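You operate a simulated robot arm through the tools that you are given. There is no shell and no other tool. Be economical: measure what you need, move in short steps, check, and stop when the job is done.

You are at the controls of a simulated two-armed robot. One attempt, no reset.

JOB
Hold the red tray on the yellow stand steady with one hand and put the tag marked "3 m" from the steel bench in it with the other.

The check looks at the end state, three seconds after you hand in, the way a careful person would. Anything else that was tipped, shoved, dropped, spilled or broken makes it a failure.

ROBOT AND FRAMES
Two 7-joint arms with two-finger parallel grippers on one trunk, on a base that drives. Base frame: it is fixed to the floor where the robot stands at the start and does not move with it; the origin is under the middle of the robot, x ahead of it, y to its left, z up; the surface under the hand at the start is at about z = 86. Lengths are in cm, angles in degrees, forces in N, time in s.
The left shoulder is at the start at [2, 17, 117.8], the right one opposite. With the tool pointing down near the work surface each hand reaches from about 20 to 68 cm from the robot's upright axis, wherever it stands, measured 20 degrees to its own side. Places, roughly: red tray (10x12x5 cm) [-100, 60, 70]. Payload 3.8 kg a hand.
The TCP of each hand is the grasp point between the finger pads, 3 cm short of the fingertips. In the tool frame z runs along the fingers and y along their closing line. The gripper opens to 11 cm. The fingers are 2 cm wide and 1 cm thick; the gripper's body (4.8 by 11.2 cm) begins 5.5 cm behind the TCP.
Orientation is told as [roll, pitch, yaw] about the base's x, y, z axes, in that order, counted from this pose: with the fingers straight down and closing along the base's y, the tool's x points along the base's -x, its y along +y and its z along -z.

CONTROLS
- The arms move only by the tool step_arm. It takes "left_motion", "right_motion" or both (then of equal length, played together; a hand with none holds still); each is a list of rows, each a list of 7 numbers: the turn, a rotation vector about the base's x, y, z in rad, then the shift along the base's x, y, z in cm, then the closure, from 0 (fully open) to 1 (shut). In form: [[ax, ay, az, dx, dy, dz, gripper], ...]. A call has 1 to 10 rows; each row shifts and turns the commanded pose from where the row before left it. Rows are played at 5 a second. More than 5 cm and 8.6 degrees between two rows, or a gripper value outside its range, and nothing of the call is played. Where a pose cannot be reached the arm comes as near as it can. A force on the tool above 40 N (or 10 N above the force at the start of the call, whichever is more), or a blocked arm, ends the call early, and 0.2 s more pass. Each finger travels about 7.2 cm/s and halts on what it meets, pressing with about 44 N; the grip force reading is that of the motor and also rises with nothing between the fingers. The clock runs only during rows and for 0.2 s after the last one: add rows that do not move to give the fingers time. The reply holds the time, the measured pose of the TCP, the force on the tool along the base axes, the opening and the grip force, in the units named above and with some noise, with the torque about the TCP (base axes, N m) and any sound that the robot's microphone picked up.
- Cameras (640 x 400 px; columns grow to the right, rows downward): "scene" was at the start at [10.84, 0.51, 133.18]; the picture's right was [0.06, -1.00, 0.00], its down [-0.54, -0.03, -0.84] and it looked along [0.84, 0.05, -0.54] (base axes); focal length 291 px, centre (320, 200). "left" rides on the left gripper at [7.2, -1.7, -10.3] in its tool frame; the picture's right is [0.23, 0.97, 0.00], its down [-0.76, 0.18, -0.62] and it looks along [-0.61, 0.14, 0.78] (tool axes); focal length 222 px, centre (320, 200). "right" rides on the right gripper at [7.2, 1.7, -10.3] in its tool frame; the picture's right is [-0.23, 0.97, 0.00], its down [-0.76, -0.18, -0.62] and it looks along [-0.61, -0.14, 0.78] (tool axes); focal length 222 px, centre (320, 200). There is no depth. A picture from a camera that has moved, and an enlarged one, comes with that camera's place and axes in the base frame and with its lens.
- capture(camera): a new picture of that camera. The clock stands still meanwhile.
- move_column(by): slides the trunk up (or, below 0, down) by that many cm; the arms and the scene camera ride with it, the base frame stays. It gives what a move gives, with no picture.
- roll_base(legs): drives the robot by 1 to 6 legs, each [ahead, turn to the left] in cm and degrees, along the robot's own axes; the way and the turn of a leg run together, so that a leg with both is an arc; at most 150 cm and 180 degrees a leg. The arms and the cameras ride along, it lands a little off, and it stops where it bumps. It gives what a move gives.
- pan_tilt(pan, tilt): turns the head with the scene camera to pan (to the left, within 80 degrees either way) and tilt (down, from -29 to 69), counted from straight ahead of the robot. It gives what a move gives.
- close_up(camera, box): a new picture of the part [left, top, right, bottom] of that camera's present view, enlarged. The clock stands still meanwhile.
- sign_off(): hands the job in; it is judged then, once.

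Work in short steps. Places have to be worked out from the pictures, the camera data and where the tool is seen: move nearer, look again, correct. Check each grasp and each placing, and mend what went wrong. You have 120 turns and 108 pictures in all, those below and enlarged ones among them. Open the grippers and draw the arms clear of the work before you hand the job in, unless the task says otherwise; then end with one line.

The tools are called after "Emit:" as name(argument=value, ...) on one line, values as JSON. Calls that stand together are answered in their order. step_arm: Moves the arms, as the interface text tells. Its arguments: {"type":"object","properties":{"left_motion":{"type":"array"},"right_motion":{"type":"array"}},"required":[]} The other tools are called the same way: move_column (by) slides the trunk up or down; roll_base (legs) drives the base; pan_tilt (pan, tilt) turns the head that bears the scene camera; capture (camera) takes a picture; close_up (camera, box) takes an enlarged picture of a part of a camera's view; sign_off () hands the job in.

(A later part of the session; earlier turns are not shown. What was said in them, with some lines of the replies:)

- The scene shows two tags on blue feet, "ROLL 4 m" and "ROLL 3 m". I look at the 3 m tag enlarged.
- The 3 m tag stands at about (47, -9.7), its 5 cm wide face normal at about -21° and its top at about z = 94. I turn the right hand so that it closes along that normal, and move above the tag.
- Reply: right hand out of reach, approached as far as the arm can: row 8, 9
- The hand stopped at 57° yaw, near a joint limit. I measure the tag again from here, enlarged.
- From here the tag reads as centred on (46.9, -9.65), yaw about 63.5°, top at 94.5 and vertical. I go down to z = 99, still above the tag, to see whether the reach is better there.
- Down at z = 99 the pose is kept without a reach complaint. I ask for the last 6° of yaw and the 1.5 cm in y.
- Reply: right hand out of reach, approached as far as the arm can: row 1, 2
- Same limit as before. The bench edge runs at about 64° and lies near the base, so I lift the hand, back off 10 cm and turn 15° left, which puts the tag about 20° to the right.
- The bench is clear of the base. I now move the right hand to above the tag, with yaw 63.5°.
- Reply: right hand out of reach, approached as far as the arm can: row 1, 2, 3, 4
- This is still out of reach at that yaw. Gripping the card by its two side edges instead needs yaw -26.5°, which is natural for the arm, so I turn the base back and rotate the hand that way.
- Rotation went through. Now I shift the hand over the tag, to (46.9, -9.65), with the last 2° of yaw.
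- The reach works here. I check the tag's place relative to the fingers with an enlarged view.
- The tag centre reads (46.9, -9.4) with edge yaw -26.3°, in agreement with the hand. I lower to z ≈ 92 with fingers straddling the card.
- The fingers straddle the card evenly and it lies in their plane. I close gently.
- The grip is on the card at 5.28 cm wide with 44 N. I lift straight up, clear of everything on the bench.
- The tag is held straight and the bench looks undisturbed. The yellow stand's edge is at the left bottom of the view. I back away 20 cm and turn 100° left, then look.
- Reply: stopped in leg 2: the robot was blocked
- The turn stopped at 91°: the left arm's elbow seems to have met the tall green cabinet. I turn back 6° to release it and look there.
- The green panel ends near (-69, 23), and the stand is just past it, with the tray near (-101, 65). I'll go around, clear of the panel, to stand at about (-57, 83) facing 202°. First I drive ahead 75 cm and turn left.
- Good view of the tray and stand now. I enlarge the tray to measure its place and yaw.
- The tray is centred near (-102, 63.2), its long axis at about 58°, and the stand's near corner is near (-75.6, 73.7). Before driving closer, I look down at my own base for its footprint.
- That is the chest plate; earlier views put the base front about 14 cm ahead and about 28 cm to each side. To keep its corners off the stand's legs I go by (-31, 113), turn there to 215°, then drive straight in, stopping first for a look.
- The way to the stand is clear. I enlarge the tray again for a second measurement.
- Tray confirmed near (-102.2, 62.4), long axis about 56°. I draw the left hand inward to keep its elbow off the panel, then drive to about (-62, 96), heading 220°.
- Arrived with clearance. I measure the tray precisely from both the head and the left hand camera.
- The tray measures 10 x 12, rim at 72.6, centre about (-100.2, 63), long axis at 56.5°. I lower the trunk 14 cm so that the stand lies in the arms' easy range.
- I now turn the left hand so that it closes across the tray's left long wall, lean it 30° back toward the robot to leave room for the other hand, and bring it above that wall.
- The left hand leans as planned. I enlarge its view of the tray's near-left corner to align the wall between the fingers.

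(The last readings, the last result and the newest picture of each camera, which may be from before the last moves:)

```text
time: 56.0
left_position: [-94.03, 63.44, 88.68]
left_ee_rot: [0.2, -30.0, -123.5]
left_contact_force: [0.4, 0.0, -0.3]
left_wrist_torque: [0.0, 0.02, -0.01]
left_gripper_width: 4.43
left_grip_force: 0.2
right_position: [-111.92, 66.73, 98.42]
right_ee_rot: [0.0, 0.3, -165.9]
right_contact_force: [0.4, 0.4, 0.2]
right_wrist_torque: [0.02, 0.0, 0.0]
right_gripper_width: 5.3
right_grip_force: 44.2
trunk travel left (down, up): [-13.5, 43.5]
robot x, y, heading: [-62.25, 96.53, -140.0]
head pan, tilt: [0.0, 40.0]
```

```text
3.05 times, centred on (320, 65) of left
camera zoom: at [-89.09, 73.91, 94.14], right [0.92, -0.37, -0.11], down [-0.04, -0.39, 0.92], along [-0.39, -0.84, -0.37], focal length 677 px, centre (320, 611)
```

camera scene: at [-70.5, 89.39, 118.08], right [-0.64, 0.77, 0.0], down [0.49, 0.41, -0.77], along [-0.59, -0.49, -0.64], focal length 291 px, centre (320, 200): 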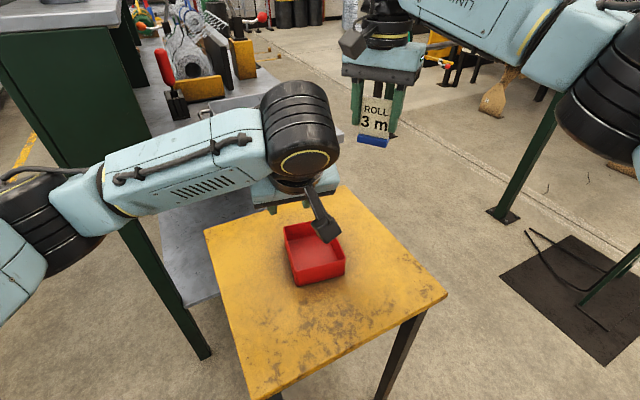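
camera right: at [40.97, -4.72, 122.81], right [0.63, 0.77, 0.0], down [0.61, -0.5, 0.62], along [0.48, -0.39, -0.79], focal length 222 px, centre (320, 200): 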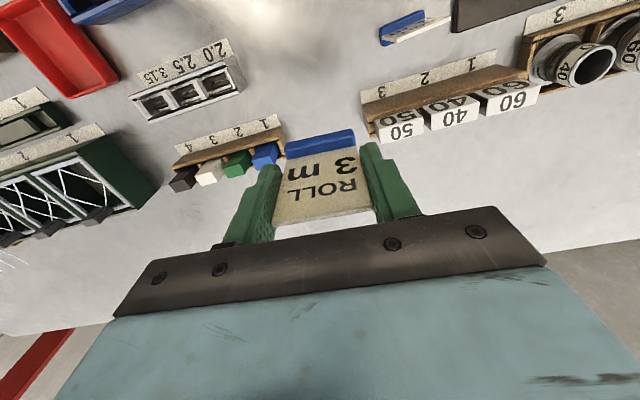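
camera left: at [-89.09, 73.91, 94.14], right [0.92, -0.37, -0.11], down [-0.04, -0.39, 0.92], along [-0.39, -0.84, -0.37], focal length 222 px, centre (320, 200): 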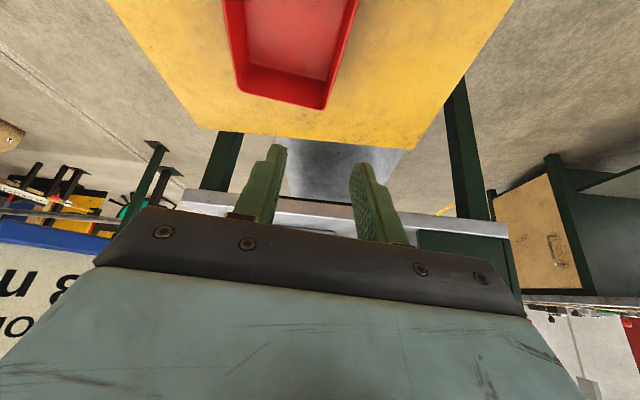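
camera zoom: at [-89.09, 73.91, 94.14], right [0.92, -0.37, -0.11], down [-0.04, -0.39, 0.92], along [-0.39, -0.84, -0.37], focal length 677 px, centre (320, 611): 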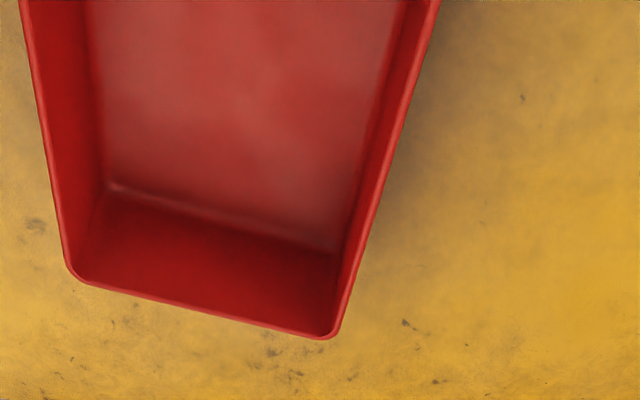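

Triangulating head and hand views puts the tray's rim at z ≈ 75 (its foot at 70) and its centre at (-99.15, 63.55). I lower the left hand to just above the rim over the left wall, target (-93.05, 64.0).

Emit:
step_arm(left_motion=[[0, 0, 0, 0.45, 0.3, -3, 0.6], [0, 0, 0, 0.5, 0.3, -3, 0.6], [0, 0, 0, 0, 0, -2.5, 0.6], [0, 0, 0, 0, 0, 0, 0.6]])

Emit:
capture(camera="left")

Emit:
close_up(camera="scene", box=[230, 160, 422, 280])

```text
time: 57.0
left_position: [-92.97, 64.31, 80.15]
left_ee_rot: [0.0, -29.8, -123.5]
left_contact_force: [-0.6, -0.2, 0.9]
left_wrist_torque: [0.0, -0.01, 0.0]
left_gripper_width: 4.42
left_grip_force: 0.1
right_position: [-111.82, 66.59, 98.34]
right_ee_rot: [0.0, 0.3, -166.0]
right_contact_force: [0.2, -0.3, -0.4]
right_wrist_torque: [0.01, 0.01, -0.02]
right_gripper_width: 5.31
right_grip_force: 44.4
trunk travel left (down, up): [-13.5, 43.5]
robot x, y, heading: [-62.46, 96.25, -140.1]
head pan, tilt: [0.0, 40.0]
```

```text
73 pictures are left
camera left: at [-88.04, 74.64, 85.59], right [0.92, -0.37, -0.11], down [-0.04, -0.39, 0.92], along [-0.39, -0.84, -0.37], focal length 222 px, centre (320, 200)
```

left: 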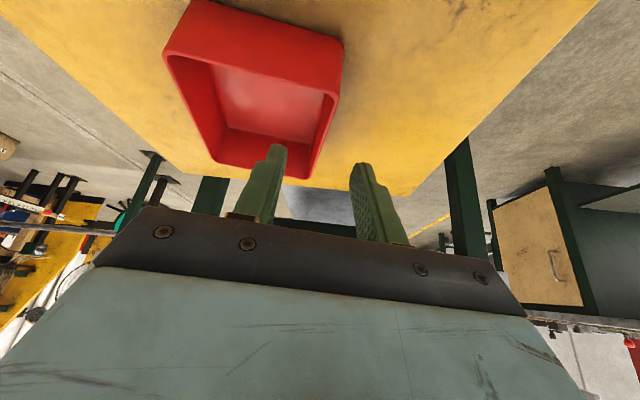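

```text
3.33 times, centred on (326, 220) of scene
camera zoom: at [-70.5, 89.4, 118.08], right [-0.64, 0.77, 0.0], down [0.49, 0.41, -0.77], along [-0.59, -0.49, -0.64], focal length 969 px, centre (300, 133)
```

zoom: 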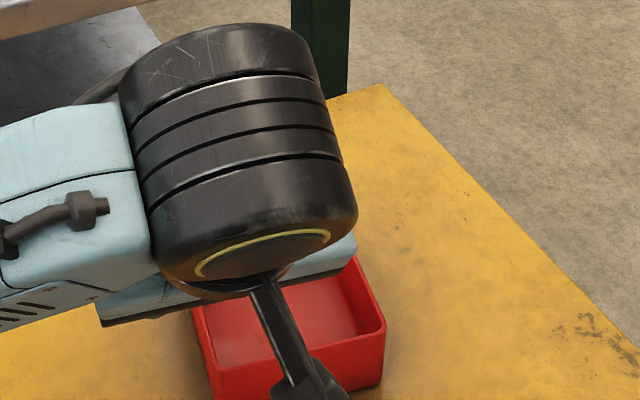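

The left wrist drum would stand too near where the right hand must come down. I raise the left hand, back the base off 7 cm for elbow room, and then lean the left hand further, to about 48°.

Emit:
step_arm(left_motion=[[0, 0, 0, 0, 0, 4, 0.6], [0, 0, 0, 0, 0, 3, 0.6]])

Emit:
roll_base(legs=[[-7, 0]])

Emit:
step_arm(left_motion=[[-0.0875, 0.058, 0, -1, -1, 0, 0.6], [-0.0875, 0.058, 0, -1, -1, 0, 0.6], [-0.0875, 0.058, 0, -1, -1, 0, 0.6], [0, 0, 0, -1, -1, 0, 0.6], [0, 0, 0, 0, 0, 0, 0.6]])

Emit:
capture(camera="scene")

Emit:
capture(camera="left")

```text
time: 57.5
left_position: [-93.03, 64.17, 87.25]
left_ee_rot: [0.1, -29.9, -123.6]
left_contact_force: [-0.4, -0.4, -0.5]
left_wrist_torque: [0.01, 0.01, -0.02]
left_gripper_width: 4.41
left_grip_force: 0.1
right_position: [-111.8, 66.7, 98.44]
right_ee_rot: [0.0, 0.1, -165.9]
right_contact_force: [-0.2, -0.3, -0.6]
right_wrist_torque: [-0.03, 0.02, 0.02]
right_gripper_width: 5.28
right_grip_force: 44.2
trunk travel left (down, up): [-13.5, 43.5]
robot x, y, heading: [-62.05, 96.23, -139.8]
head pan, tilt: [0.0, 40.0]
```

```text
time: 58.6
left_position: [-87.63, 68.8, 87.12]
left_ee_rot: [0.1, -30.0, -123.5]
left_contact_force: [0.4, 0.5, 0.0]
left_wrist_torque: [-0.02, 0.05, 0.01]
left_gripper_width: 4.41
left_grip_force: 0.0
right_position: [-106.29, 71.25, 98.48]
right_ee_rot: [0.0, 0.2, -166.1]
right_contact_force: [0.1, -1.3, 0.2]
right_wrist_torque: [-0.03, 0.03, 0.01]
right_gripper_width: 5.32
right_grip_force: 44.0
trunk travel left (down, up): [-13.5, 43.5]
robot x, y, heading: [-56.83, 100.7, -140.1]
head pan, tilt: [0.0, 40.0]
```

```text
time: 59.8
left_position: [-91.5, 64.94, 87.35]
left_ee_rot: [0.1, -48.0, -123.7]
left_contact_force: [0.7, -0.8, -0.2]
left_wrist_torque: [0.01, 0.0, -0.01]
left_gripper_width: 4.45
left_grip_force: 0.0
right_position: [-106.44, 71.39, 98.35]
right_ee_rot: [0.0, 0.1, -166.0]
right_contact_force: [0.5, 0.1, -1.0]
right_wrist_torque: [0.0, 0.04, -0.03]
right_gripper_width: 5.27
right_grip_force: 44.4
trunk travel left (down, up): [-13.5, 43.5]
robot x, y, heading: [-56.41, 100.73, -140.4]
head pan, tilt: [0.0, 40.0]
```

```text
71 pictures are left
camera scene: at [-65.06, 93.97, 118.08], right [-0.64, 0.77, 0.0], down [0.49, 0.41, -0.77], along [-0.59, -0.49, -0.64], focal length 291 px, centre (320, 200)
```

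scene: 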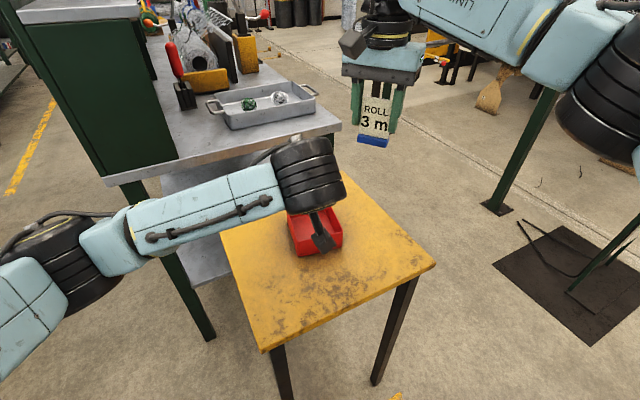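

```text
70 pictures are left
camera left: at [-86.05, 76.21, 88.76], right [0.9, -0.41, -0.17], down [0.12, -0.14, 0.98], along [-0.43, -0.9, -0.07], focal length 222 px, centre (320, 200)
```

left: 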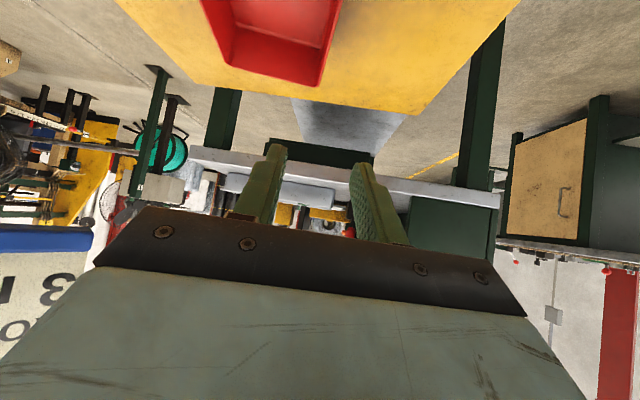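

The lean is now 48° and both arms are free. I place the left hand above the wall and lower to z = 80.

Emit:
step_arm(left_motion=[[0, 0, 0, -0.8, -0.5, -2.5, 0.6], [0, 0, 0, -0.8, -0.5, -2.5, 0.6], [0, 0, 0, 0, 0, -2.3, 0.6], [0, 0, 0, 0, 0, 0, 0.6]])

Emit:
close_up(camera="left", box=[160, 0, 480, 200])

Emit:
close_up(camera="right", box=[0, 0, 640, 400])

```text
time: 60.8
left_position: [-93.11, 63.95, 79.77]
left_ee_rot: [0.2, -47.9, -123.6]
left_contact_force: [-0.5, -0.5, 0.1]
left_wrist_torque: [0.0, 0.03, -0.02]
left_gripper_width: 4.4
left_grip_force: 0.1
right_position: [-106.46, 71.29, 98.4]
right_ee_rot: [0.0, 0.2, -166.0]
right_contact_force: [0.7, 0.2, -0.5]
right_wrist_torque: [0.01, 0.01, -0.01]
right_gripper_width: 5.3
right_grip_force: 44.3
trunk travel left (down, up): [-13.5, 43.5]
robot x, y, heading: [-56.93, 100.6, -139.8]
head pan, tilt: [0.0, 40.0]
```

```text
2.00 times, centred on (320, 100) of left
camera zoom: at [-87.65, 75.25, 81.33], right [0.9, -0.41, -0.17], down [0.12, -0.14, 0.98], along [-0.43, -0.9, -0.07], focal length 444 px, centre (320, 400)
```

zoom: 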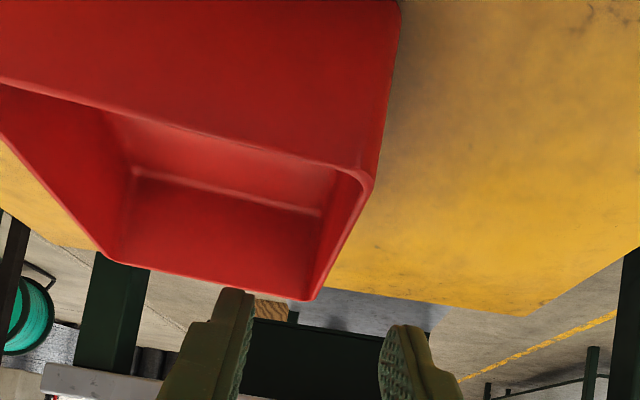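

```text
1.00 times, centred on (320, 200) of right (not enlarged: the box is as wide or as high as the picture)
camera zoom: at [-99.2, 71.41, 108.82], right [0.02, -1.0, 0.0], down [-0.78, -0.01, 0.62], along [-0.62, -0.01, -0.78], focal length 222 px, centre (320, 200)
```

zoom: 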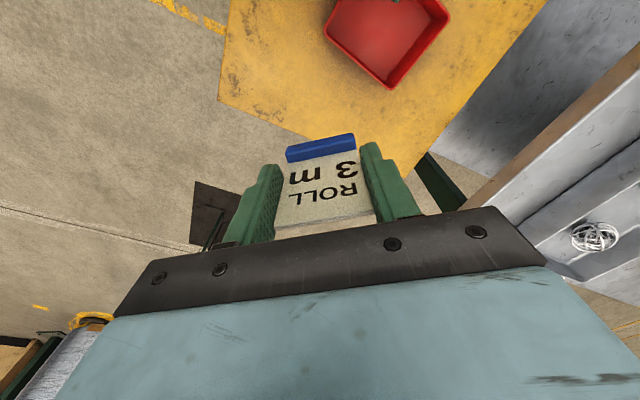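

The wall line runs right between the fingers. I shift 0.7 cm away from the near corner and lower to z ≈ 75.2, so that the fingers straddle the wall.

Emit:
step_arm(left_motion=[[0, 0, 0, -0.5, -0.5, 0, 0.6], [0, 0, 0, 0, 0, -1.5, 0.6], [0, 0, 0, 0, 0, -1.5, 0.6], [0, 0, 0, 0, 0, -1.5, 0.6], [0, 0, 0, 0, 0, 0, 0.6]])

Emit:
close_up(camera="left", box=[160, 0, 480, 200])

Emit:
close_up(camera="scene", box=[220, 150, 412, 270])

```text
time: 62.0
left_position: [-93.62, 63.41, 75.29]
left_ee_rot: [0.0, -48.0, -123.6]
left_contact_force: [0.6, -0.6, 0.0]
left_wrist_torque: [-0.01, 0.0, 0.02]
left_gripper_width: 4.38
left_grip_force: 0.0
right_position: [-106.38, 71.36, 98.41]
right_ee_rot: [0.1, 0.2, -166.0]
right_contact_force: [0.4, 0.1, -0.5]
right_wrist_torque: [0.0, -0.01, 0.0]
right_gripper_width: 5.33
right_grip_force: 43.7
trunk travel left (down, up): [-13.5, 43.5]
robot x, y, heading: [-56.57, 101.06, -140.2]
head pan, tilt: [0.0, 40.0]
```

```text
2.00 times, centred on (320, 100) of left
camera zoom: at [-88.22, 74.72, 76.94], right [0.9, -0.41, -0.17], down [0.12, -0.14, 0.98], along [-0.43, -0.9, -0.07], focal length 444 px, centre (320, 400)
```

zoom: 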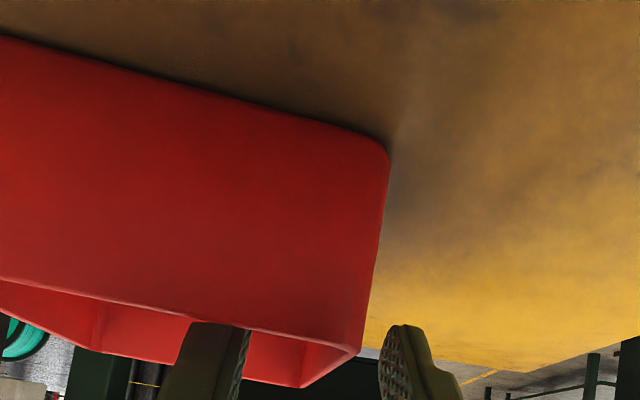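

```text
3.33 times, centred on (316, 210) of scene
camera zoom: at [-65.06, 93.97, 118.08], right [-0.64, 0.77, 0.0], down [0.49, 0.41, -0.77], along [-0.59, -0.49, -0.64], focal length 969 px, centre (333, 167)
```

zoom: 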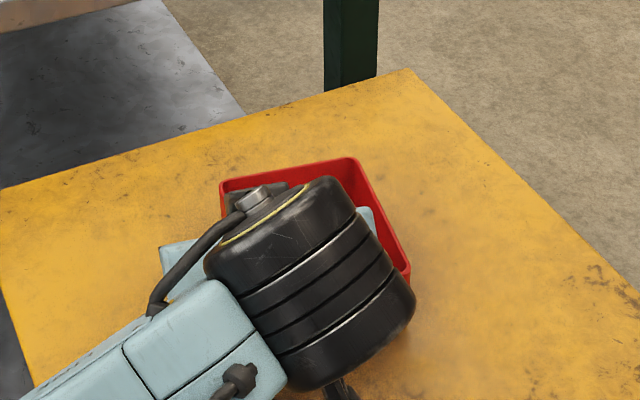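

The inner finger is inside the tray and the outer one outside, with the wall about midway and no contact. I close on the wall.

Emit:
step_arm(left_motion=[[0, 0, 0, 0, 0, 0, 0.75], [0, 0, 0, 0, 0, 0, 0.88], [0, 0, 0, 0, 0, 0, 0.94], [0, 0, 0, 0, 0, 0, 0.98], [0, 0, 0, 0, 0, 0, 1], [0, 0, 0, 0, 0, 0, 1]])

Emit:
close_up(camera="left", box=[160, 0, 480, 200])

Emit:
capture(camera="right")

```text
time: 63.4
left_position: [-93.71, 63.37, 75.46]
left_ee_rot: [0.0, -48.0, -123.6]
left_contact_force: [0.0, -0.6, -0.3]
left_wrist_torque: [0.0, 0.04, 0.03]
left_gripper_width: 0.26
left_grip_force: 42.1
right_position: [-106.48, 71.28, 98.36]
right_ee_rot: [0.0, 0.3, -166.1]
right_contact_force: [-0.9, -0.3, -0.1]
right_wrist_torque: [-0.02, -0.01, 0.01]
right_gripper_width: 5.33
right_grip_force: 44.2
trunk travel left (down, up): [-13.5, 43.5]
robot x, y, heading: [-56.68, 100.83, -140.3]
head pan, tilt: [0.0, 40.0]
```

```text
2.00 times, centred on (320, 100) of left
camera zoom: at [-88.22, 74.71, 76.95], right [0.9, -0.41, -0.17], down [0.12, -0.14, 0.98], along [-0.43, -0.9, -0.07], focal length 444 px, centre (320, 400)
```

zoom: 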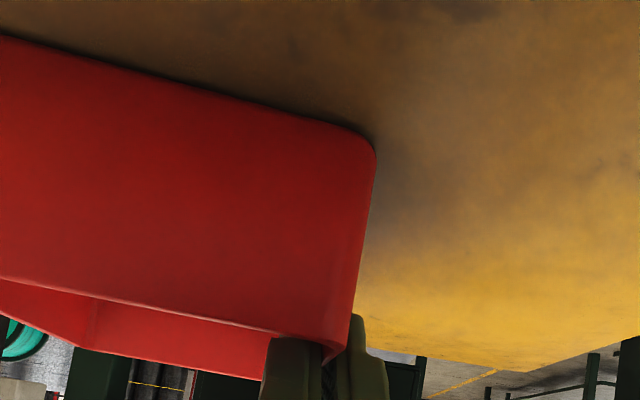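

```text
64 pictures are left
camera right: at [-99.2, 71.41, 108.82], right [0.02, -1.0, 0.0], down [-0.78, -0.01, 0.62], along [-0.62, -0.01, -0.78], focal length 222 px, centre (320, 200)
```

right: 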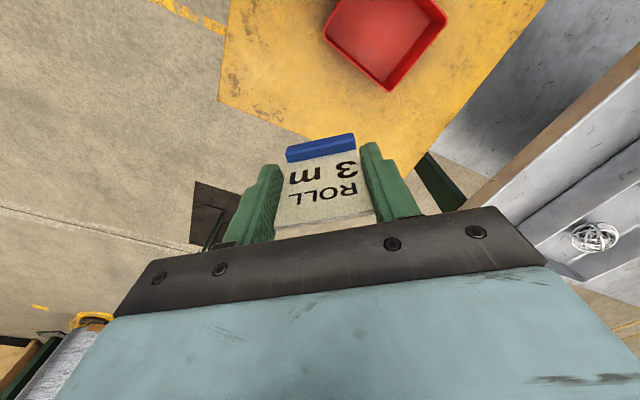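

The tray wall is held (0.26 cm, 42 N), and the tray hardly moved. I bring the right hand with the tag above the tray's middle, at (-100.2, 62.9), and turn it 13° so that its fingers fit diagonally inside.

Emit:
step_arm(right_motion=[[0, 0, -0.057, 1.56, -2.1, 0, 0.65], [0, 0, -0.057, 1.56, -2.1, 0, 0.65], [0, 0, -0.057, 1.56, -2.1, 0, 0.65], [0, 0, -0.057, 1.57, -2.1, 0, 0.65], [0, 0, 0, 0, 0, 0, 0.65]])

Emit:
capture(camera="right")

Emit:
capture(camera="scene")

```text
time: 64.6
left_position: [-93.69, 63.25, 75.32]
left_ee_rot: [0.1, -48.0, -123.5]
left_contact_force: [-0.2, 1.0, 0.7]
left_wrist_torque: [-0.12, 0.11, -0.1]
left_gripper_width: 0.25
left_grip_force: 42.8
right_position: [-99.99, 63.24, 98.15]
right_ee_rot: [0.0, 0.2, -179.0]
right_contact_force: [-0.2, -0.6, -1.1]
right_wrist_torque: [0.02, 0.02, -0.01]
right_gripper_width: 5.31
right_grip_force: 43.7
right hand out of reach, approached as far as the arm can: row 4
trunk travel left (down, up): [-13.5, 43.5]
robot x, y, heading: [-56.61, 101.15, -140.1]
head pan, tilt: [0.0, 40.0]
```

```text
63 pictures are left
camera right: at [-92.96, 61.57, 108.65], right [-0.21, -0.98, 0.0], down [-0.77, 0.17, 0.62], along [-0.61, 0.13, -0.78], focal length 222 px, centre (320, 200)
```

right: 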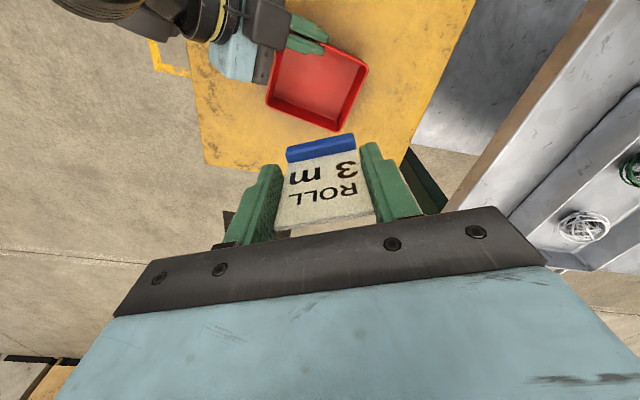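

```text
62 pictures are left
camera scene: at [-65.05, 93.97, 118.08], right [-0.64, 0.77, 0.0], down [0.49, 0.41, -0.77], along [-0.59, -0.49, -0.64], focal length 291 px, centre (320, 200)
```

scene: 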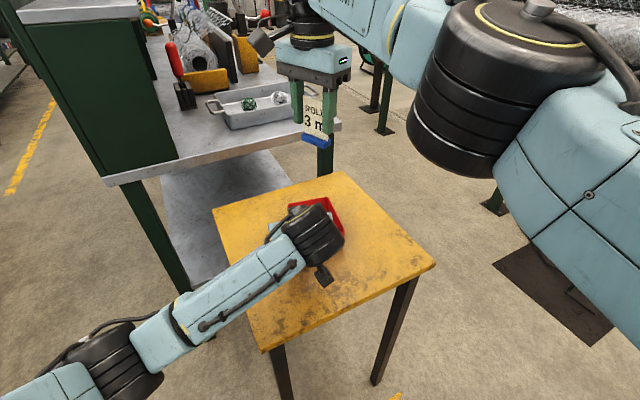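

The right hand is nearly there, just at a reach limit. I enlarge its view of the tray to check the alignment.

Emit:
close_up(camera="right", box=[220, 10, 412, 130])

```text
3.33 times, centred on (316, 70) of right
camera zoom: at [-92.96, 61.57, 108.65], right [-0.21, -0.98, 0.0], down [-0.77, 0.17, 0.62], along [-0.61, 0.13, -0.78], focal length 740 px, centre (333, 633)
```

zoom: 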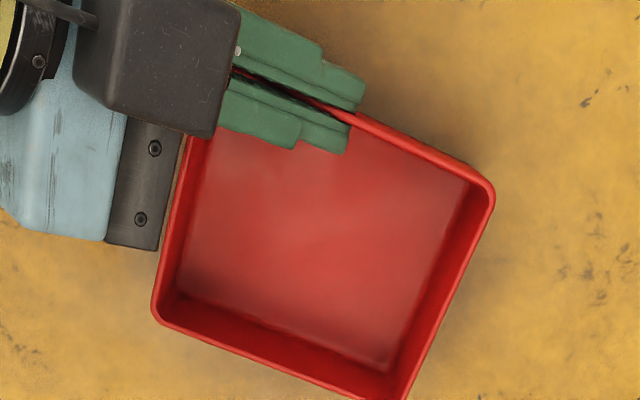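

Tray centre from here is (-99.45, 63.6), and the tag hangs right over it with the fingers diagonal, clear of the walls. I lower straight by 10 cm and check.

Emit:
step_arm(right_motion=[[0, 0, 0, 0, 0, -3, 0.65], [0, 0, 0, 0, 0, -3, 0.65], [0, 0, 0, 0, 0, -3, 0.65], [0, 0, 0, 0, 0, -1, 0.65], [0, 0, 0, 0, 0, 0, 0.65]])

Emit:
capture(camera="right")

Emit:
close_up(camera="scene", box=[200, 60, 456, 300])

```text
time: 65.8
left_position: [-93.73, 63.39, 75.35]
left_ee_rot: [0.0, -47.9, -123.6]
left_contact_force: [-0.3, 0.1, 0.4]
left_wrist_torque: [-0.02, 0.03, 0.0]
left_gripper_width: 0.26
left_grip_force: 42.6
right_position: [-99.9, 63.18, 88.19]
right_ee_rot: [0.0, 0.2, -179.1]
right_contact_force: [-0.3, -0.2, -0.2]
right_wrist_torque: [0.0, -0.02, -0.02]
right_gripper_width: 5.28
right_grip_force: 44.3
trunk travel left (down, up): [-13.5, 43.5]
robot x, y, heading: [-56.52, 101.38, -140.0]
head pan, tilt: [0.0, 40.0]
```

```text
60 pictures are left
camera right: at [-92.92, 61.61, 98.62], right [-0.21, -0.98, 0.0], down [-0.77, 0.17, 0.62], along [-0.61, 0.13, -0.78], focal length 222 px, centre (320, 200)
```

right: 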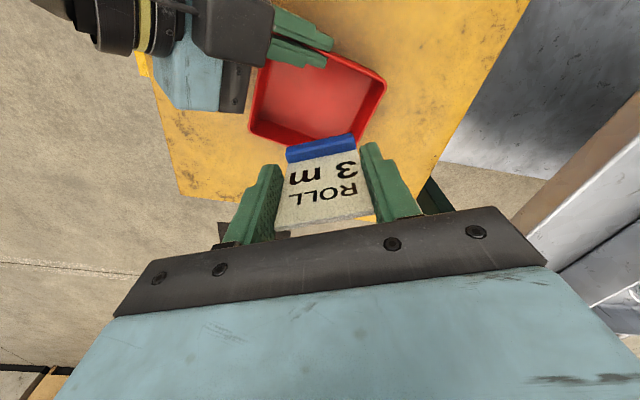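

```text
1.67 times, centred on (328, 180) of scene
camera zoom: at [-65.06, 93.98, 118.08], right [-0.64, 0.77, 0.0], down [0.49, 0.41, -0.77], along [-0.59, -0.49, -0.64], focal length 484 px, centre (307, 233)
```

zoom: 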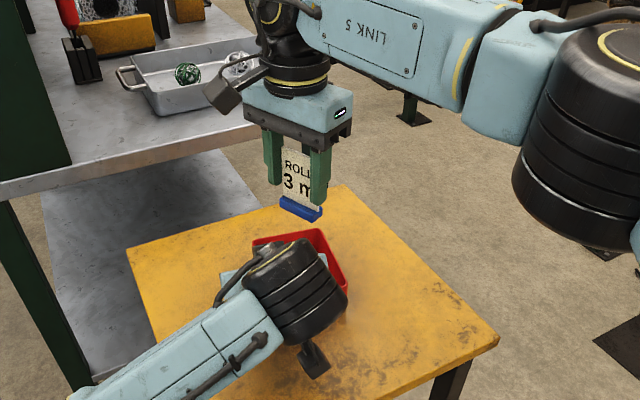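

All clear so far, with the tag's foot at about z = 82. I lower another 6 cm, to just above the rim.

Emit:
step_arm(right_motion=[[0, 0, 0, 0, 0, -2, 0.65], [0, 0, 0, 0, 0, -2, 0.65], [0, 0, 0, 0, 0, -2, 0.65], [0, 0, 0, 0, 0, 0, 0.65]])

Emit:
capture(camera="right")

Emit:
close_up(camera="scene", box=[240, 110, 400, 270])

```text
time: 66.8
left_position: [-93.66, 63.38, 75.47]
left_ee_rot: [0.1, -48.0, -123.6]
left_contact_force: [-0.4, 0.5, -0.3]
left_wrist_torque: [-0.03, 0.0, -0.02]
left_gripper_width: 0.24
left_grip_force: 42.6
right_position: [-100.07, 63.04, 82.33]
right_ee_rot: [0.0, 0.2, -179.1]
right_contact_force: [0.3, -0.1, -0.7]
right_wrist_torque: [0.01, 0.0, 0.02]
right_gripper_width: 5.27
right_grip_force: 44.3
trunk travel left (down, up): [-13.5, 43.5]
robot x, y, heading: [-56.95, 100.69, -140.1]
head pan, tilt: [0.0, 40.0]
```

```text
58 pictures are left
camera right: at [-92.97, 61.56, 92.72], right [-0.21, -0.98, 0.0], down [-0.77, 0.17, 0.62], along [-0.61, 0.13, -0.78], focal length 222 px, centre (320, 200)
```

right: 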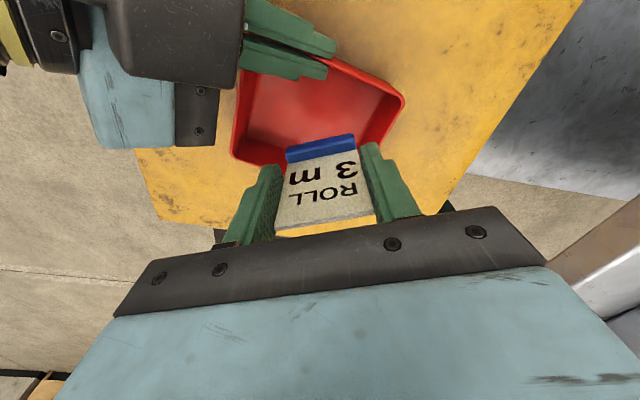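

```text
2.50 times, centred on (320, 190) of scene
camera zoom: at [-65.06, 93.98, 118.08], right [-0.64, 0.77, 0.0], down [0.49, 0.41, -0.77], along [-0.59, -0.49, -0.64], focal length 727 px, centre (320, 225)
```

zoom: 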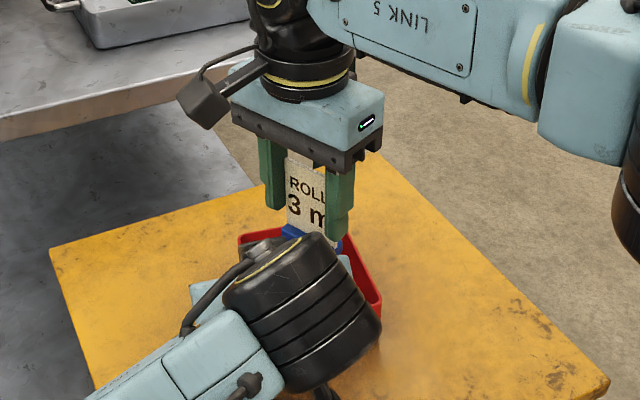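

The tag's foot is right above the tray's floor, clear of walls and left fingers. I lower 5 cm into the tray, watching the force.

Emit:
step_arm(right_motion=[[0, 0, 0, 0, 0, -1.5, 0.65], [0, 0, 0, 0, 0, -1.5, 0.65], [0, 0, 0, 0, 0, -1.2, 0.65], [0, 0, 0, 0, 0, -0.6, 0.65], [0, 0, 0, 0, 0, 0, 0.65]])

Emit:
capture(camera="right")

```text
time: 68.0
left_position: [-93.77, 63.44, 75.44]
left_ee_rot: [0.1, -47.9, -123.6]
left_contact_force: [-0.4, 0.9, -0.2]
left_wrist_torque: [-0.01, 0.03, 0.0]
left_gripper_width: 0.24
left_grip_force: 42.7
right_position: [-99.94, 63.38, 77.51]
right_ee_rot: [0.0, 0.2, -179.1]
right_contact_force: [0.6, -1.1, -0.1]
right_wrist_torque: [-0.03, 0.01, 0.0]
right_gripper_width: 5.28
right_grip_force: 44.3
trunk travel left (down, up): [-13.5, 43.5]
robot x, y, heading: [-56.89, 100.77, -139.9]
head pan, tilt: [0.0, 40.0]
```

```text
56 pictures are left
camera right: at [-92.95, 61.76, 87.91], right [-0.21, -0.98, 0.0], down [-0.77, 0.16, 0.62], along [-0.61, 0.13, -0.78], focal length 222 px, centre (320, 200)
```

right: 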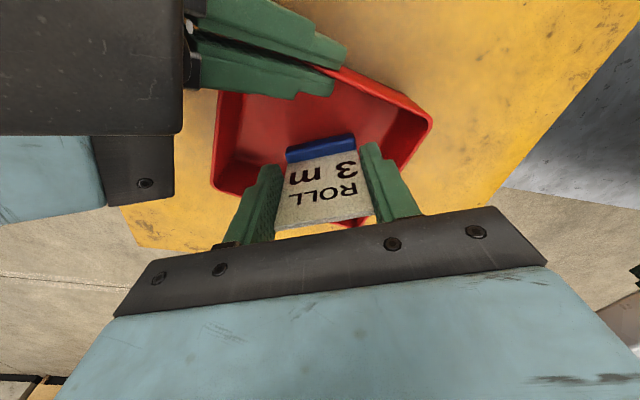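

No contact yet, and everything clears. I go down the last centimetre in small steps.

Emit:
step_arm(right_motion=[[0, 0, 0, 0, 0, -0.25, 0.65], [0, 0, 0, 0, 0, -0.25, 0.65], [0, 0, 0, 0, 0, -0.2, 0.65], [0, 0, 0, 0, 0, 0, 0.65]])

```text
time: 69.0
left_position: [-93.69, 63.34, 75.45]
left_ee_rot: [0.2, -47.9, -123.6]
left_contact_force: [0.1, -0.7, 0.5]
left_wrist_torque: [0.01, 0.05, 0.0]
left_gripper_width: 0.24
left_grip_force: 41.7
right_position: [-99.94, 63.2, 76.62]
right_ee_rot: [0.0, 0.2, -179.0]
right_contact_force: [0.7, 0.0, -0.6]
right_wrist_torque: [-0.02, 0.0, -0.01]
right_gripper_width: 5.3
right_grip_force: 43.8
trunk travel left (down, up): [-13.5, 43.5]
robot x, y, heading: [-56.83, 100.45, -140.2]
head pan, tilt: [0.0, 40.0]
```

Still free at 76.6. A few more small steps.

Emit:
step_arm(right_motion=[[0, 0, 0, 0, 0, -0.2, 0.65], [0, 0, 0, 0, 0, 0, 0.65]])

Emit:
step_arm(right_motion=[[0, 0, 0, 0, 0, -0.2, 0.65], [0, 0, 0, 0, 0, 0, 0.65]])

Emit:
close_up(camera="right", box=[200, 60, 460, 240])

```text
time: 69.6
left_position: [-93.71, 63.44, 75.44]
left_ee_rot: [0.1, -47.9, -123.6]
left_contact_force: [-0.1, 0.2, -0.5]
left_wrist_torque: [0.07, 0.02, 0.01]
left_gripper_width: 0.22
left_grip_force: 42.0
right_position: [-99.98, 63.15, 76.61]
right_ee_rot: [0.0, 0.2, -179.1]
right_contact_force: [0.6, 0.3, 1.4]
right_wrist_torque: [-0.02, -0.01, 0.0]
right_gripper_width: 5.29
right_grip_force: 44.0
trunk travel left (down, up): [-13.5, 43.5]
robot x, y, heading: [-56.7, 101.27, -140.0]
head pan, tilt: [0.0, 40.0]
```

```text
time: 70.2
left_position: [-93.71, 63.27, 75.43]
left_ee_rot: [0.1, -48.0, -123.6]
left_contact_force: [-7.9, -4.3, -5.4]
left_wrist_torque: [0.05, 0.06, 0.14]
left_gripper_width: 0.25
left_grip_force: 42.4
right_position: [-100.0, 63.23, 76.44]
right_ee_rot: [0.2, 0.1, -179.2]
right_contact_force: [3.0, 2.8, 18.5]
right_wrist_torque: [0.05, -0.08, 0.03]
right_gripper_width: 5.3
right_grip_force: 43.7
trunk travel left (down, up): [-13.5, 43.5]
robot x, y, heading: [-56.93, 100.84, -140.1]
head pan, tilt: [0.0, 40.0]
```

```text
2.22 times, centred on (330, 150) of right
camera zoom: at [-92.95, 61.69, 86.97], right [-0.21, -0.98, 0.0], down [-0.77, 0.17, 0.62], along [-0.61, 0.13, -0.78], focal length 494 px, centre (298, 311)
```

zoom: 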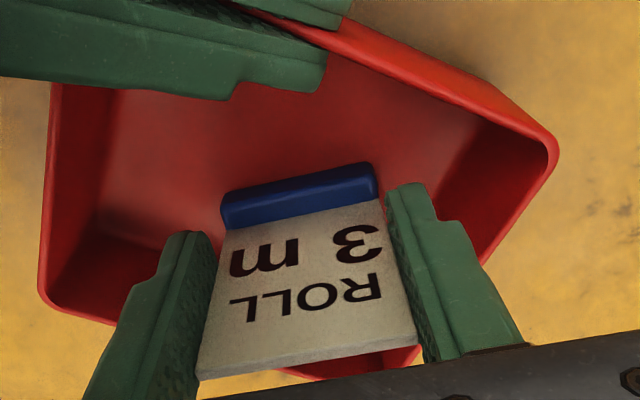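

The foot stands on the tray's floor (18 N upward). I ease up 0.15 cm and open the right fingers just by half a centimetre each, which the walls allow.

Emit:
step_arm(right_motion=[[0, 0, 0, 0, 0, 0.15, 0.65], [0, 0, 0, 0, 0, 0, 0.5], [0, 0, 0, 0, 0, 0, 0.46], [0, 0, 0, 0, 0, 0, 0.44], [0, 0, 0, 0, 0, 0, 0.44]])

Emit:
close_up(camera="right", box=[200, 60, 460, 240])

```text
time: 71.4
left_position: [-93.72, 63.39, 75.45]
left_ee_rot: [0.1, -48.0, -123.6]
left_contact_force: [-0.3, 0.9, -0.5]
left_wrist_torque: [0.01, 0.0, 0.01]
left_gripper_width: 0.23
left_grip_force: 42.7
right_position: [-100.16, 63.19, 76.54]
right_ee_rot: [0.0, 0.2, -179.2]
right_contact_force: [-0.4, 0.7, 0.4]
right_wrist_torque: [0.0, 0.0, -0.01]
right_gripper_width: 6.16
right_grip_force: 0.1
trunk travel left (down, up): [-13.5, 43.5]
robot x, y, heading: [-56.5, 100.77, -140.0]
head pan, tilt: [0.0, 40.0]
```

```text
2.22 times, centred on (330, 150) of right
camera zoom: at [-92.94, 61.66, 86.91], right [-0.21, -0.98, 0.0], down [-0.77, 0.17, 0.62], along [-0.61, 0.13, -0.78], focal length 494 px, centre (298, 311)
```

zoom: 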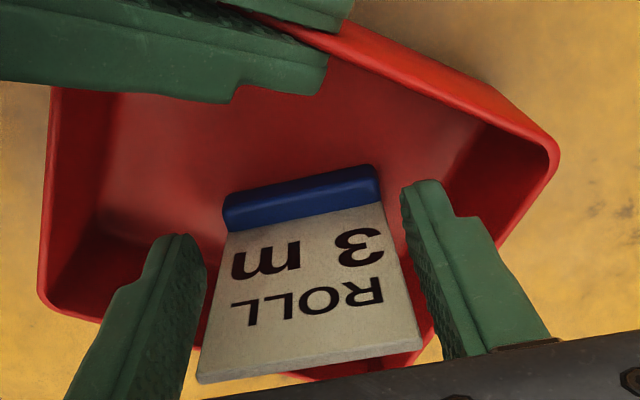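

The tag is free between the fingers and stands by itself. I raise the right hand straight up.

Emit:
step_arm(right_motion=[[0, 0, 0, 0, 0, 0.5, 0.44], [0, 0, 0, 0, 0, 1.5, 0.44], [0, 0, 0, 0, 0, 3, 0.44], [0, 0, 0, 0, 0, 4, 0.44], [0, 0, 0, 0, 0, 4, 0.44], [0, 0, 0, 0, 0, 4, 0.44], [0, 0, 0, 0, 0, 4, 0.44], [0, 0, 0, 0, 0, 0, 0.44]])

Emit:
capture(camera="right")

```text
time: 73.2
left_position: [-93.61, 63.36, 75.37]
left_ee_rot: [0.1, -48.0, -123.6]
left_contact_force: [-0.9, -0.4, 0.1]
left_wrist_torque: [-0.01, 0.05, 0.04]
left_gripper_width: 0.23
left_grip_force: 42.3
right_position: [-99.83, 63.19, 97.51]
right_ee_rot: [0.0, 0.2, -179.1]
right_contact_force: [0.2, 0.4, -0.3]
right_wrist_torque: [0.02, 0.03, 0.0]
right_gripper_width: 6.17
right_grip_force: 0.0
trunk travel left (down, up): [-13.5, 43.5]
robot x, y, heading: [-56.93, 100.68, -139.9]
head pan, tilt: [0.0, 40.0]
```

```text
53 pictures are left
camera right: at [-92.85, 61.64, 108.06], right [-0.21, -0.98, 0.0], down [-0.77, 0.16, 0.62], along [-0.61, 0.13, -0.78], focal length 222 px, centre (320, 200)
```

right: 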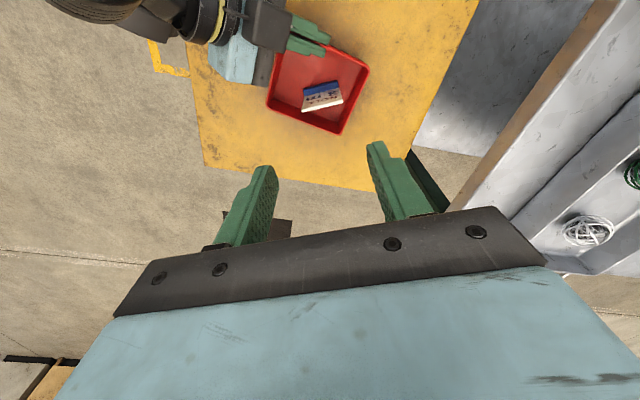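

The tag stands upright in the tray. I move the right hand aside first, then open the left fingers by about 1 cm each.

Emit:
step_arm(right_motion=[[0, 0, 0, -1.6, 2.1, 1, 0.44], [0, 0, 0, -1.6, 2.1, 1, 0.44], [0, 0, 0, -1.6, 2.1, 1, 0.44], [0, 0, 0, -1.6, 2.1, 1, 0.44], [0, 0, 0, 0, 0, 0, 0.44]])

Emit:
step_arm(left_motion=[[0, 0, 0, 0, 0, 0, 0.93], [0, 0, 0, 0, 0, 0, 0.86], [0, 0, 0, 0, 0, 0, 0.8], [0, 0, 0, 0, 0, 0, 0.8], [0, 0, 0, 0, 0, 0, 0.8]])

Emit:
capture(camera="right")

```text
time: 74.4
left_position: [-93.76, 63.4, 75.37]
left_ee_rot: [0.2, -48.0, -123.6]
left_contact_force: [0.4, -0.9, -0.3]
left_wrist_torque: [0.04, 0.0, 0.0]
left_gripper_width: 0.24
left_grip_force: 42.0
right_position: [-106.25, 71.64, 101.58]
right_ee_rot: [0.0, 0.3, -179.2]
right_contact_force: [0.3, 0.3, -0.5]
right_wrist_torque: [0.01, -0.04, 0.0]
right_gripper_width: 6.17
right_grip_force: 0.1
trunk travel left (down, up): [-13.5, 43.5]
robot x, y, heading: [-57.3, 100.96, -140.2]
head pan, tilt: [0.0, 40.0]
```

```text
time: 75.6
left_position: [-93.69, 63.36, 75.43]
left_ee_rot: [0.1, -48.0, -123.7]
left_contact_force: [0.1, 0.4, 0.0]
left_wrist_torque: [0.04, 0.0, 0.03]
left_gripper_width: 2.23
left_grip_force: 0.1
right_position: [-106.34, 71.81, 101.77]
right_ee_rot: [0.0, 0.2, -179.1]
right_contact_force: [0.2, 0.2, -0.3]
right_wrist_torque: [-0.01, -0.01, 0.0]
right_gripper_width: 6.14
right_grip_force: 0.0
trunk travel left (down, up): [-13.5, 43.5]
robot x, y, heading: [-56.8, 100.96, -140.1]
head pan, tilt: [0.0, 40.0]
```

```text
52 pictures are left
camera right: at [-99.24, 70.15, 112.02], right [-0.21, -0.98, 0.0], down [-0.77, 0.17, 0.62], along [-0.61, 0.13, -0.78], focal length 222 px, centre (320, 200)
```

right: 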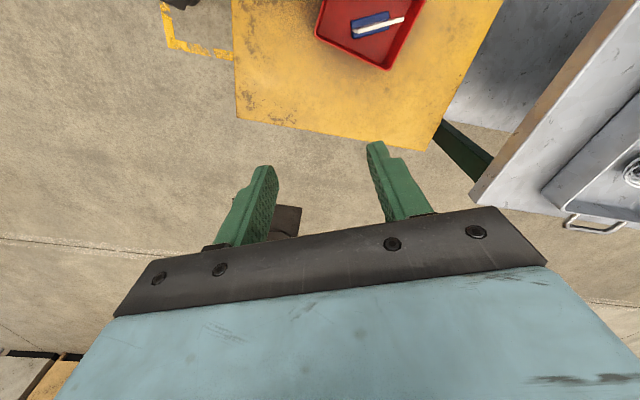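

The left fingers are off the wall (2.2 cm open, no force). I raise the left hand straight up, slowly first.

Emit:
step_arm(left_motion=[[0, 0, 0, 0, 0, 1, 0.8], [0, 0, 0, 0, 0, 1.5, 0.8], [0, 0, 0, 0, 0, 2, 0.8], [0, 0, 0, 0, 0, 3, 0.8], [0, 0, 0, 0, 0, 3, 0.8], [0, 0, 0, 0, 0, 3, 0.8], [0, 0, 0, 0, 0, 0, 0.8]])

Emit:
capture(camera="scene")

Emit:
capture(camera="left")

```text
time: 77.2
left_position: [-93.58, 63.23, 88.9]
left_ee_rot: [0.1, -47.9, -123.5]
left_contact_force: [-0.7, 0.2, -0.8]
left_wrist_torque: [-0.01, 0.02, 0.01]
left_gripper_width: 2.19
left_grip_force: 0.0
right_position: [-106.29, 71.73, 101.66]
right_ee_rot: [0.0, 0.1, -179.1]
right_contact_force: [-0.2, 0.1, -0.7]
right_wrist_torque: [-0.01, 0.01, 0.01]
right_gripper_width: 6.16
right_grip_force: 0.0
trunk travel left (down, up): [-13.5, 43.5]
robot x, y, heading: [-56.64, 100.65, -140.2]
head pan, tilt: [0.0, 40.0]
```

```text
51 pictures are left
camera scene: at [-65.06, 93.97, 118.08], right [-0.64, 0.77, 0.0], down [0.49, 0.41, -0.77], along [-0.59, -0.49, -0.64], focal length 291 px, centre (320, 200)
```

scene: 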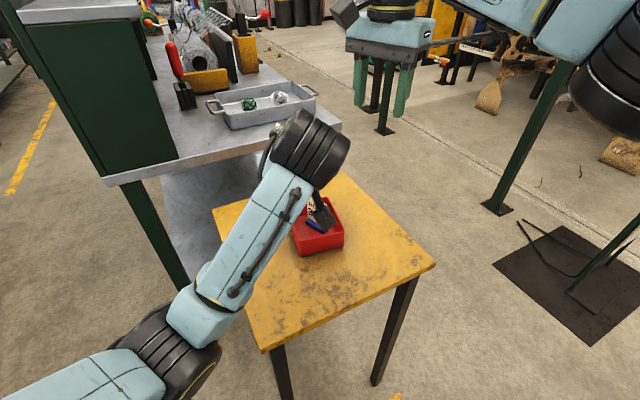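

```text
50 pictures are left
camera left: at [-88.17, 74.58, 90.48], right [0.9, -0.41, -0.17], down [0.12, -0.14, 0.98], along [-0.43, -0.9, -0.07], focal length 222 px, centre (320, 200)
```

left: 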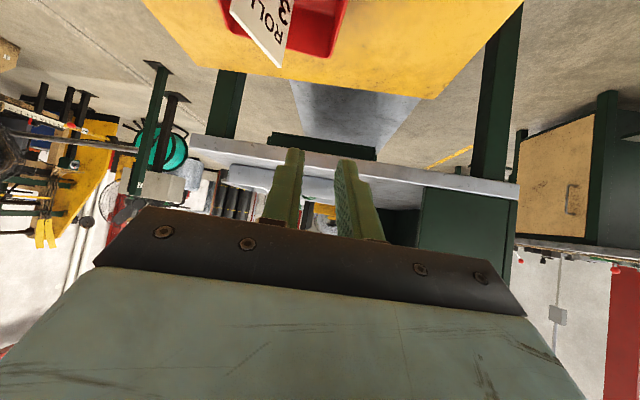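

Both hands are clear and the tag stands in the tray. I raise the trunk, back the robot away 25 cm, open both grippers, and look.

Emit:
move_column(by=12)

Emit:
roll_base(legs=[[-22, 0]])

Emit:
step_arm(left_motion=[[0, 0, 0, 0, 0, 0, 0.4], [0, 0, 0, 0, 0, 0, 0], [0, 0, 0, 0, 0, 0, 0], [0, 0, 0, 0, 0, 0, 0]], right_motion=[[0, 0, 0, 0, 0, 0, 0.2], [0, 0, 0, 0, 0, 0, 0], [0, 0, 0, 0, 0, 0, 0], [0, 0, 0, 0, 0, 0, 0]])

Emit:
capture(camera="scene")

Emit:
close_up(camera="scene", box=[240, 140, 432, 260])

```text
time: 78.7
left_position: [-93.59, 63.22, 100.84]
left_ee_rot: [0.1, -47.9, -123.6]
left_contact_force: [-0.3, 0.1, -0.8]
left_wrist_torque: [-0.01, -0.02, -0.01]
left_gripper_width: 2.19
left_grip_force: 0.0
right_position: [-106.34, 71.64, 113.43]
right_ee_rot: [0.0, 0.3, -179.0]
right_contact_force: [0.4, 0.2, -0.5]
right_wrist_torque: [-0.02, 0.03, 0.0]
right_gripper_width: 6.15
right_grip_force: 0.1
trunk travel left (down, up): [-25.5, 31.5]
robot x, y, heading: [-56.33, 101.0, -140.2]
head pan, tilt: [0.0, 40.0]
```

```text
time: 80.3
left_position: [-76.87, 77.35, 100.84]
left_ee_rot: [0.1, -47.9, -123.6]
left_contact_force: [0.3, 0.6, -0.6]
left_wrist_torque: [-0.03, 0.02, -0.03]
left_gripper_width: 2.21
left_grip_force: 0.0
right_position: [-89.47, 85.77, 113.67]
right_ee_rot: [0.1, 0.3, -179.1]
right_contact_force: [-0.6, 0.4, -0.1]
right_wrist_torque: [-0.02, 0.0, 0.02]
right_gripper_width: 6.17
right_grip_force: 0.0
trunk travel left (down, up): [-25.5, 31.5]
robot x, y, heading: [-39.77, 114.77, -140.0]
head pan, tilt: [0.0, 40.0]
```

```text
time: 81.3
left_position: [-76.85, 77.37, 100.85]
left_ee_rot: [0.1, -48.0, -123.6]
left_contact_force: [-0.8, 0.7, 0.1]
left_wrist_torque: [0.0, 0.01, -0.01]
left_gripper_width: 11.03
left_grip_force: 0.2
right_position: [-89.62, 85.8, 113.68]
right_ee_rot: [0.0, 0.3, -179.1]
right_contact_force: [-0.5, -0.1, 0.0]
right_wrist_torque: [0.02, -0.01, 0.03]
right_gripper_width: 10.99
right_grip_force: 0.1
trunk travel left (down, up): [-25.5, 31.5]
robot x, y, heading: [-39.79, 114.44, -140.0]
head pan, tilt: [0.0, 40.0]
```

```text
49 pictures are left
camera scene: at [-48.29, 108.01, 130.08], right [-0.64, 0.77, 0.0], down [0.49, 0.41, -0.77], along [-0.59, -0.49, -0.64], focal length 291 px, centre (320, 200)
```

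scene: 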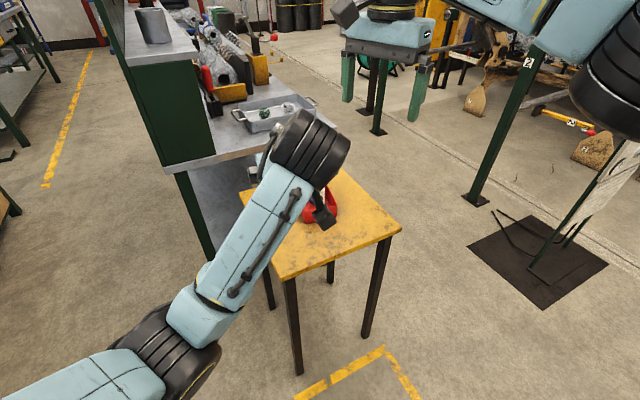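

```text
3.33 times, centred on (336, 200) of scene
camera zoom: at [-48.29, 108.01, 130.08], right [-0.64, 0.77, 0.0], down [0.49, 0.41, -0.77], along [-0.59, -0.49, -0.64], focal length 969 px, centre (267, 200)
```

zoom: 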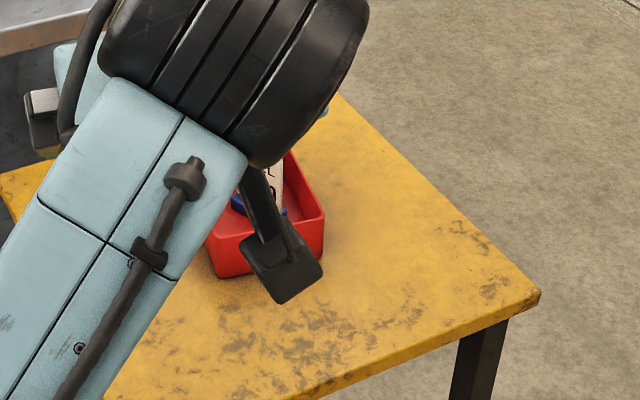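

The left arm hides the tray. I back off another 20 cm to see it.

Emit:
roll_base(legs=[[-15, 0], [0, -12]])

Emit:
pan_tilt(pan=12, tilt=30)

Emit:
capture(camera="scene")

```text
time: 83.5
left_position: [-72.39, 95.65, 100.82]
left_ee_rot: [0.1, -48.0, -135.7]
left_contact_force: [0.2, -0.4, -0.1]
left_wrist_torque: [-0.02, -0.03, 0.04]
left_gripper_width: 10.99
left_grip_force: 0.1
right_position: [-82.85, 106.54, 113.6]
right_ee_rot: [0.0, 0.1, 168.8]
right_contact_force: [-1.2, 0.4, 0.6]
right_wrist_torque: [-0.01, -0.02, -0.01]
right_gripper_width: 11.0
right_grip_force: 0.0
trunk travel left (down, up): [-25.5, 31.5]
robot x, y, heading: [-28.22, 124.48, -151.8]
head pan, tilt: [0.0, 40.0]
```

```text
time: 84.2
left_position: [-72.35, 95.58, 100.84]
left_ee_rot: [0.1, -47.9, -135.6]
left_contact_force: [-0.3, 0.5, -0.1]
left_wrist_torque: [0.02, 0.02, -0.01]
left_gripper_width: 10.98
left_grip_force: 0.1
right_position: [-82.87, 106.46, 113.56]
right_ee_rot: [0.0, 0.1, 168.9]
right_contact_force: [-0.1, 0.0, -0.5]
right_wrist_torque: [0.01, -0.04, -0.01]
right_gripper_width: 11.03
right_grip_force: 0.1
trunk travel left (down, up): [-25.5, 31.5]
robot x, y, heading: [-28.32, 124.54, -151.9]
head pan, tilt: [12.0, 30.0]
```

```text
47 pictures are left
camera scene: at [-37.33, 117.75, 131.61], right [-0.64, 0.77, 0.0], down [0.38, 0.32, -0.87], along [-0.66, -0.55, -0.5], focal length 291 px, centre (320, 200)
```

scene: 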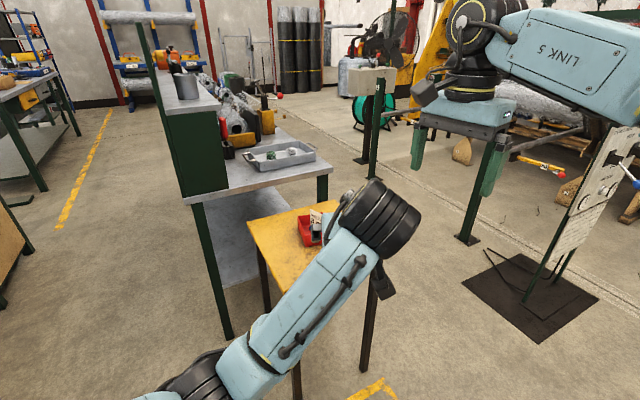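

Emit:
close_up(camera="scene", box=[230, 180, 358, 260])

Emit:
capture(camera="left")

```text
5.00 times, centred on (294, 220) of scene
camera zoom: at [-37.33, 117.75, 131.61], right [-0.64, 0.77, 0.0], down [0.38, 0.32, -0.87], along [-0.66, -0.55, -0.5], focal length 1454 px, centre (450, 100)
```

zoom: 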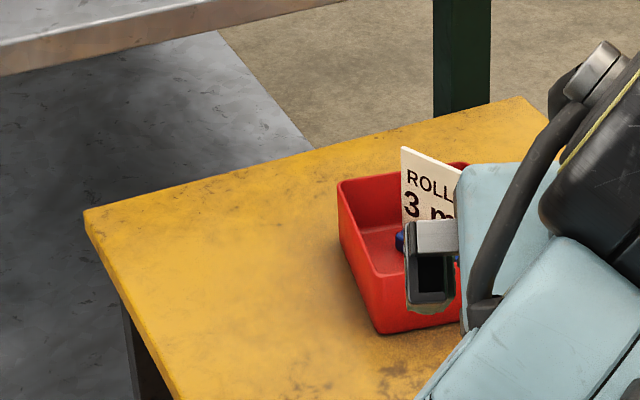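

```text
45 pictures are left
camera left: at [-64.56, 105.46, 102.44], right [0.79, -0.59, -0.17], down [0.09, -0.16, 0.98], along [-0.61, -0.79, -0.07], focal length 222 px, centre (320, 200)
```

left: 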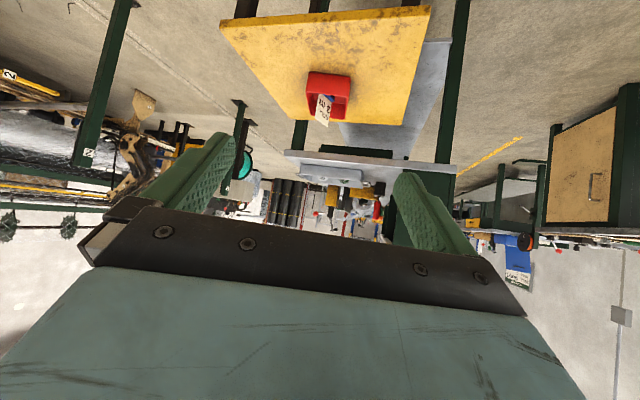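

The "3 m" tag stands upright in the red tray, which is in its place on the stand. Both grippers are open and well clear, so I hand in.

Emit:
sign_off()

```text
The job is handed in.
```

The tag marked "3 m" is standing upright in the red tray on the yellow stand. I held the tray's wall with the left hand while the right hand set the tag down. The tray shifted by about a quarter of a centimetre when I took hold of it. On the way, the base turn was stopped once, apparently because the left arm touched the tall green panel. I backed off at once and saw nothing moved. Both grippers are open and clear of the work.
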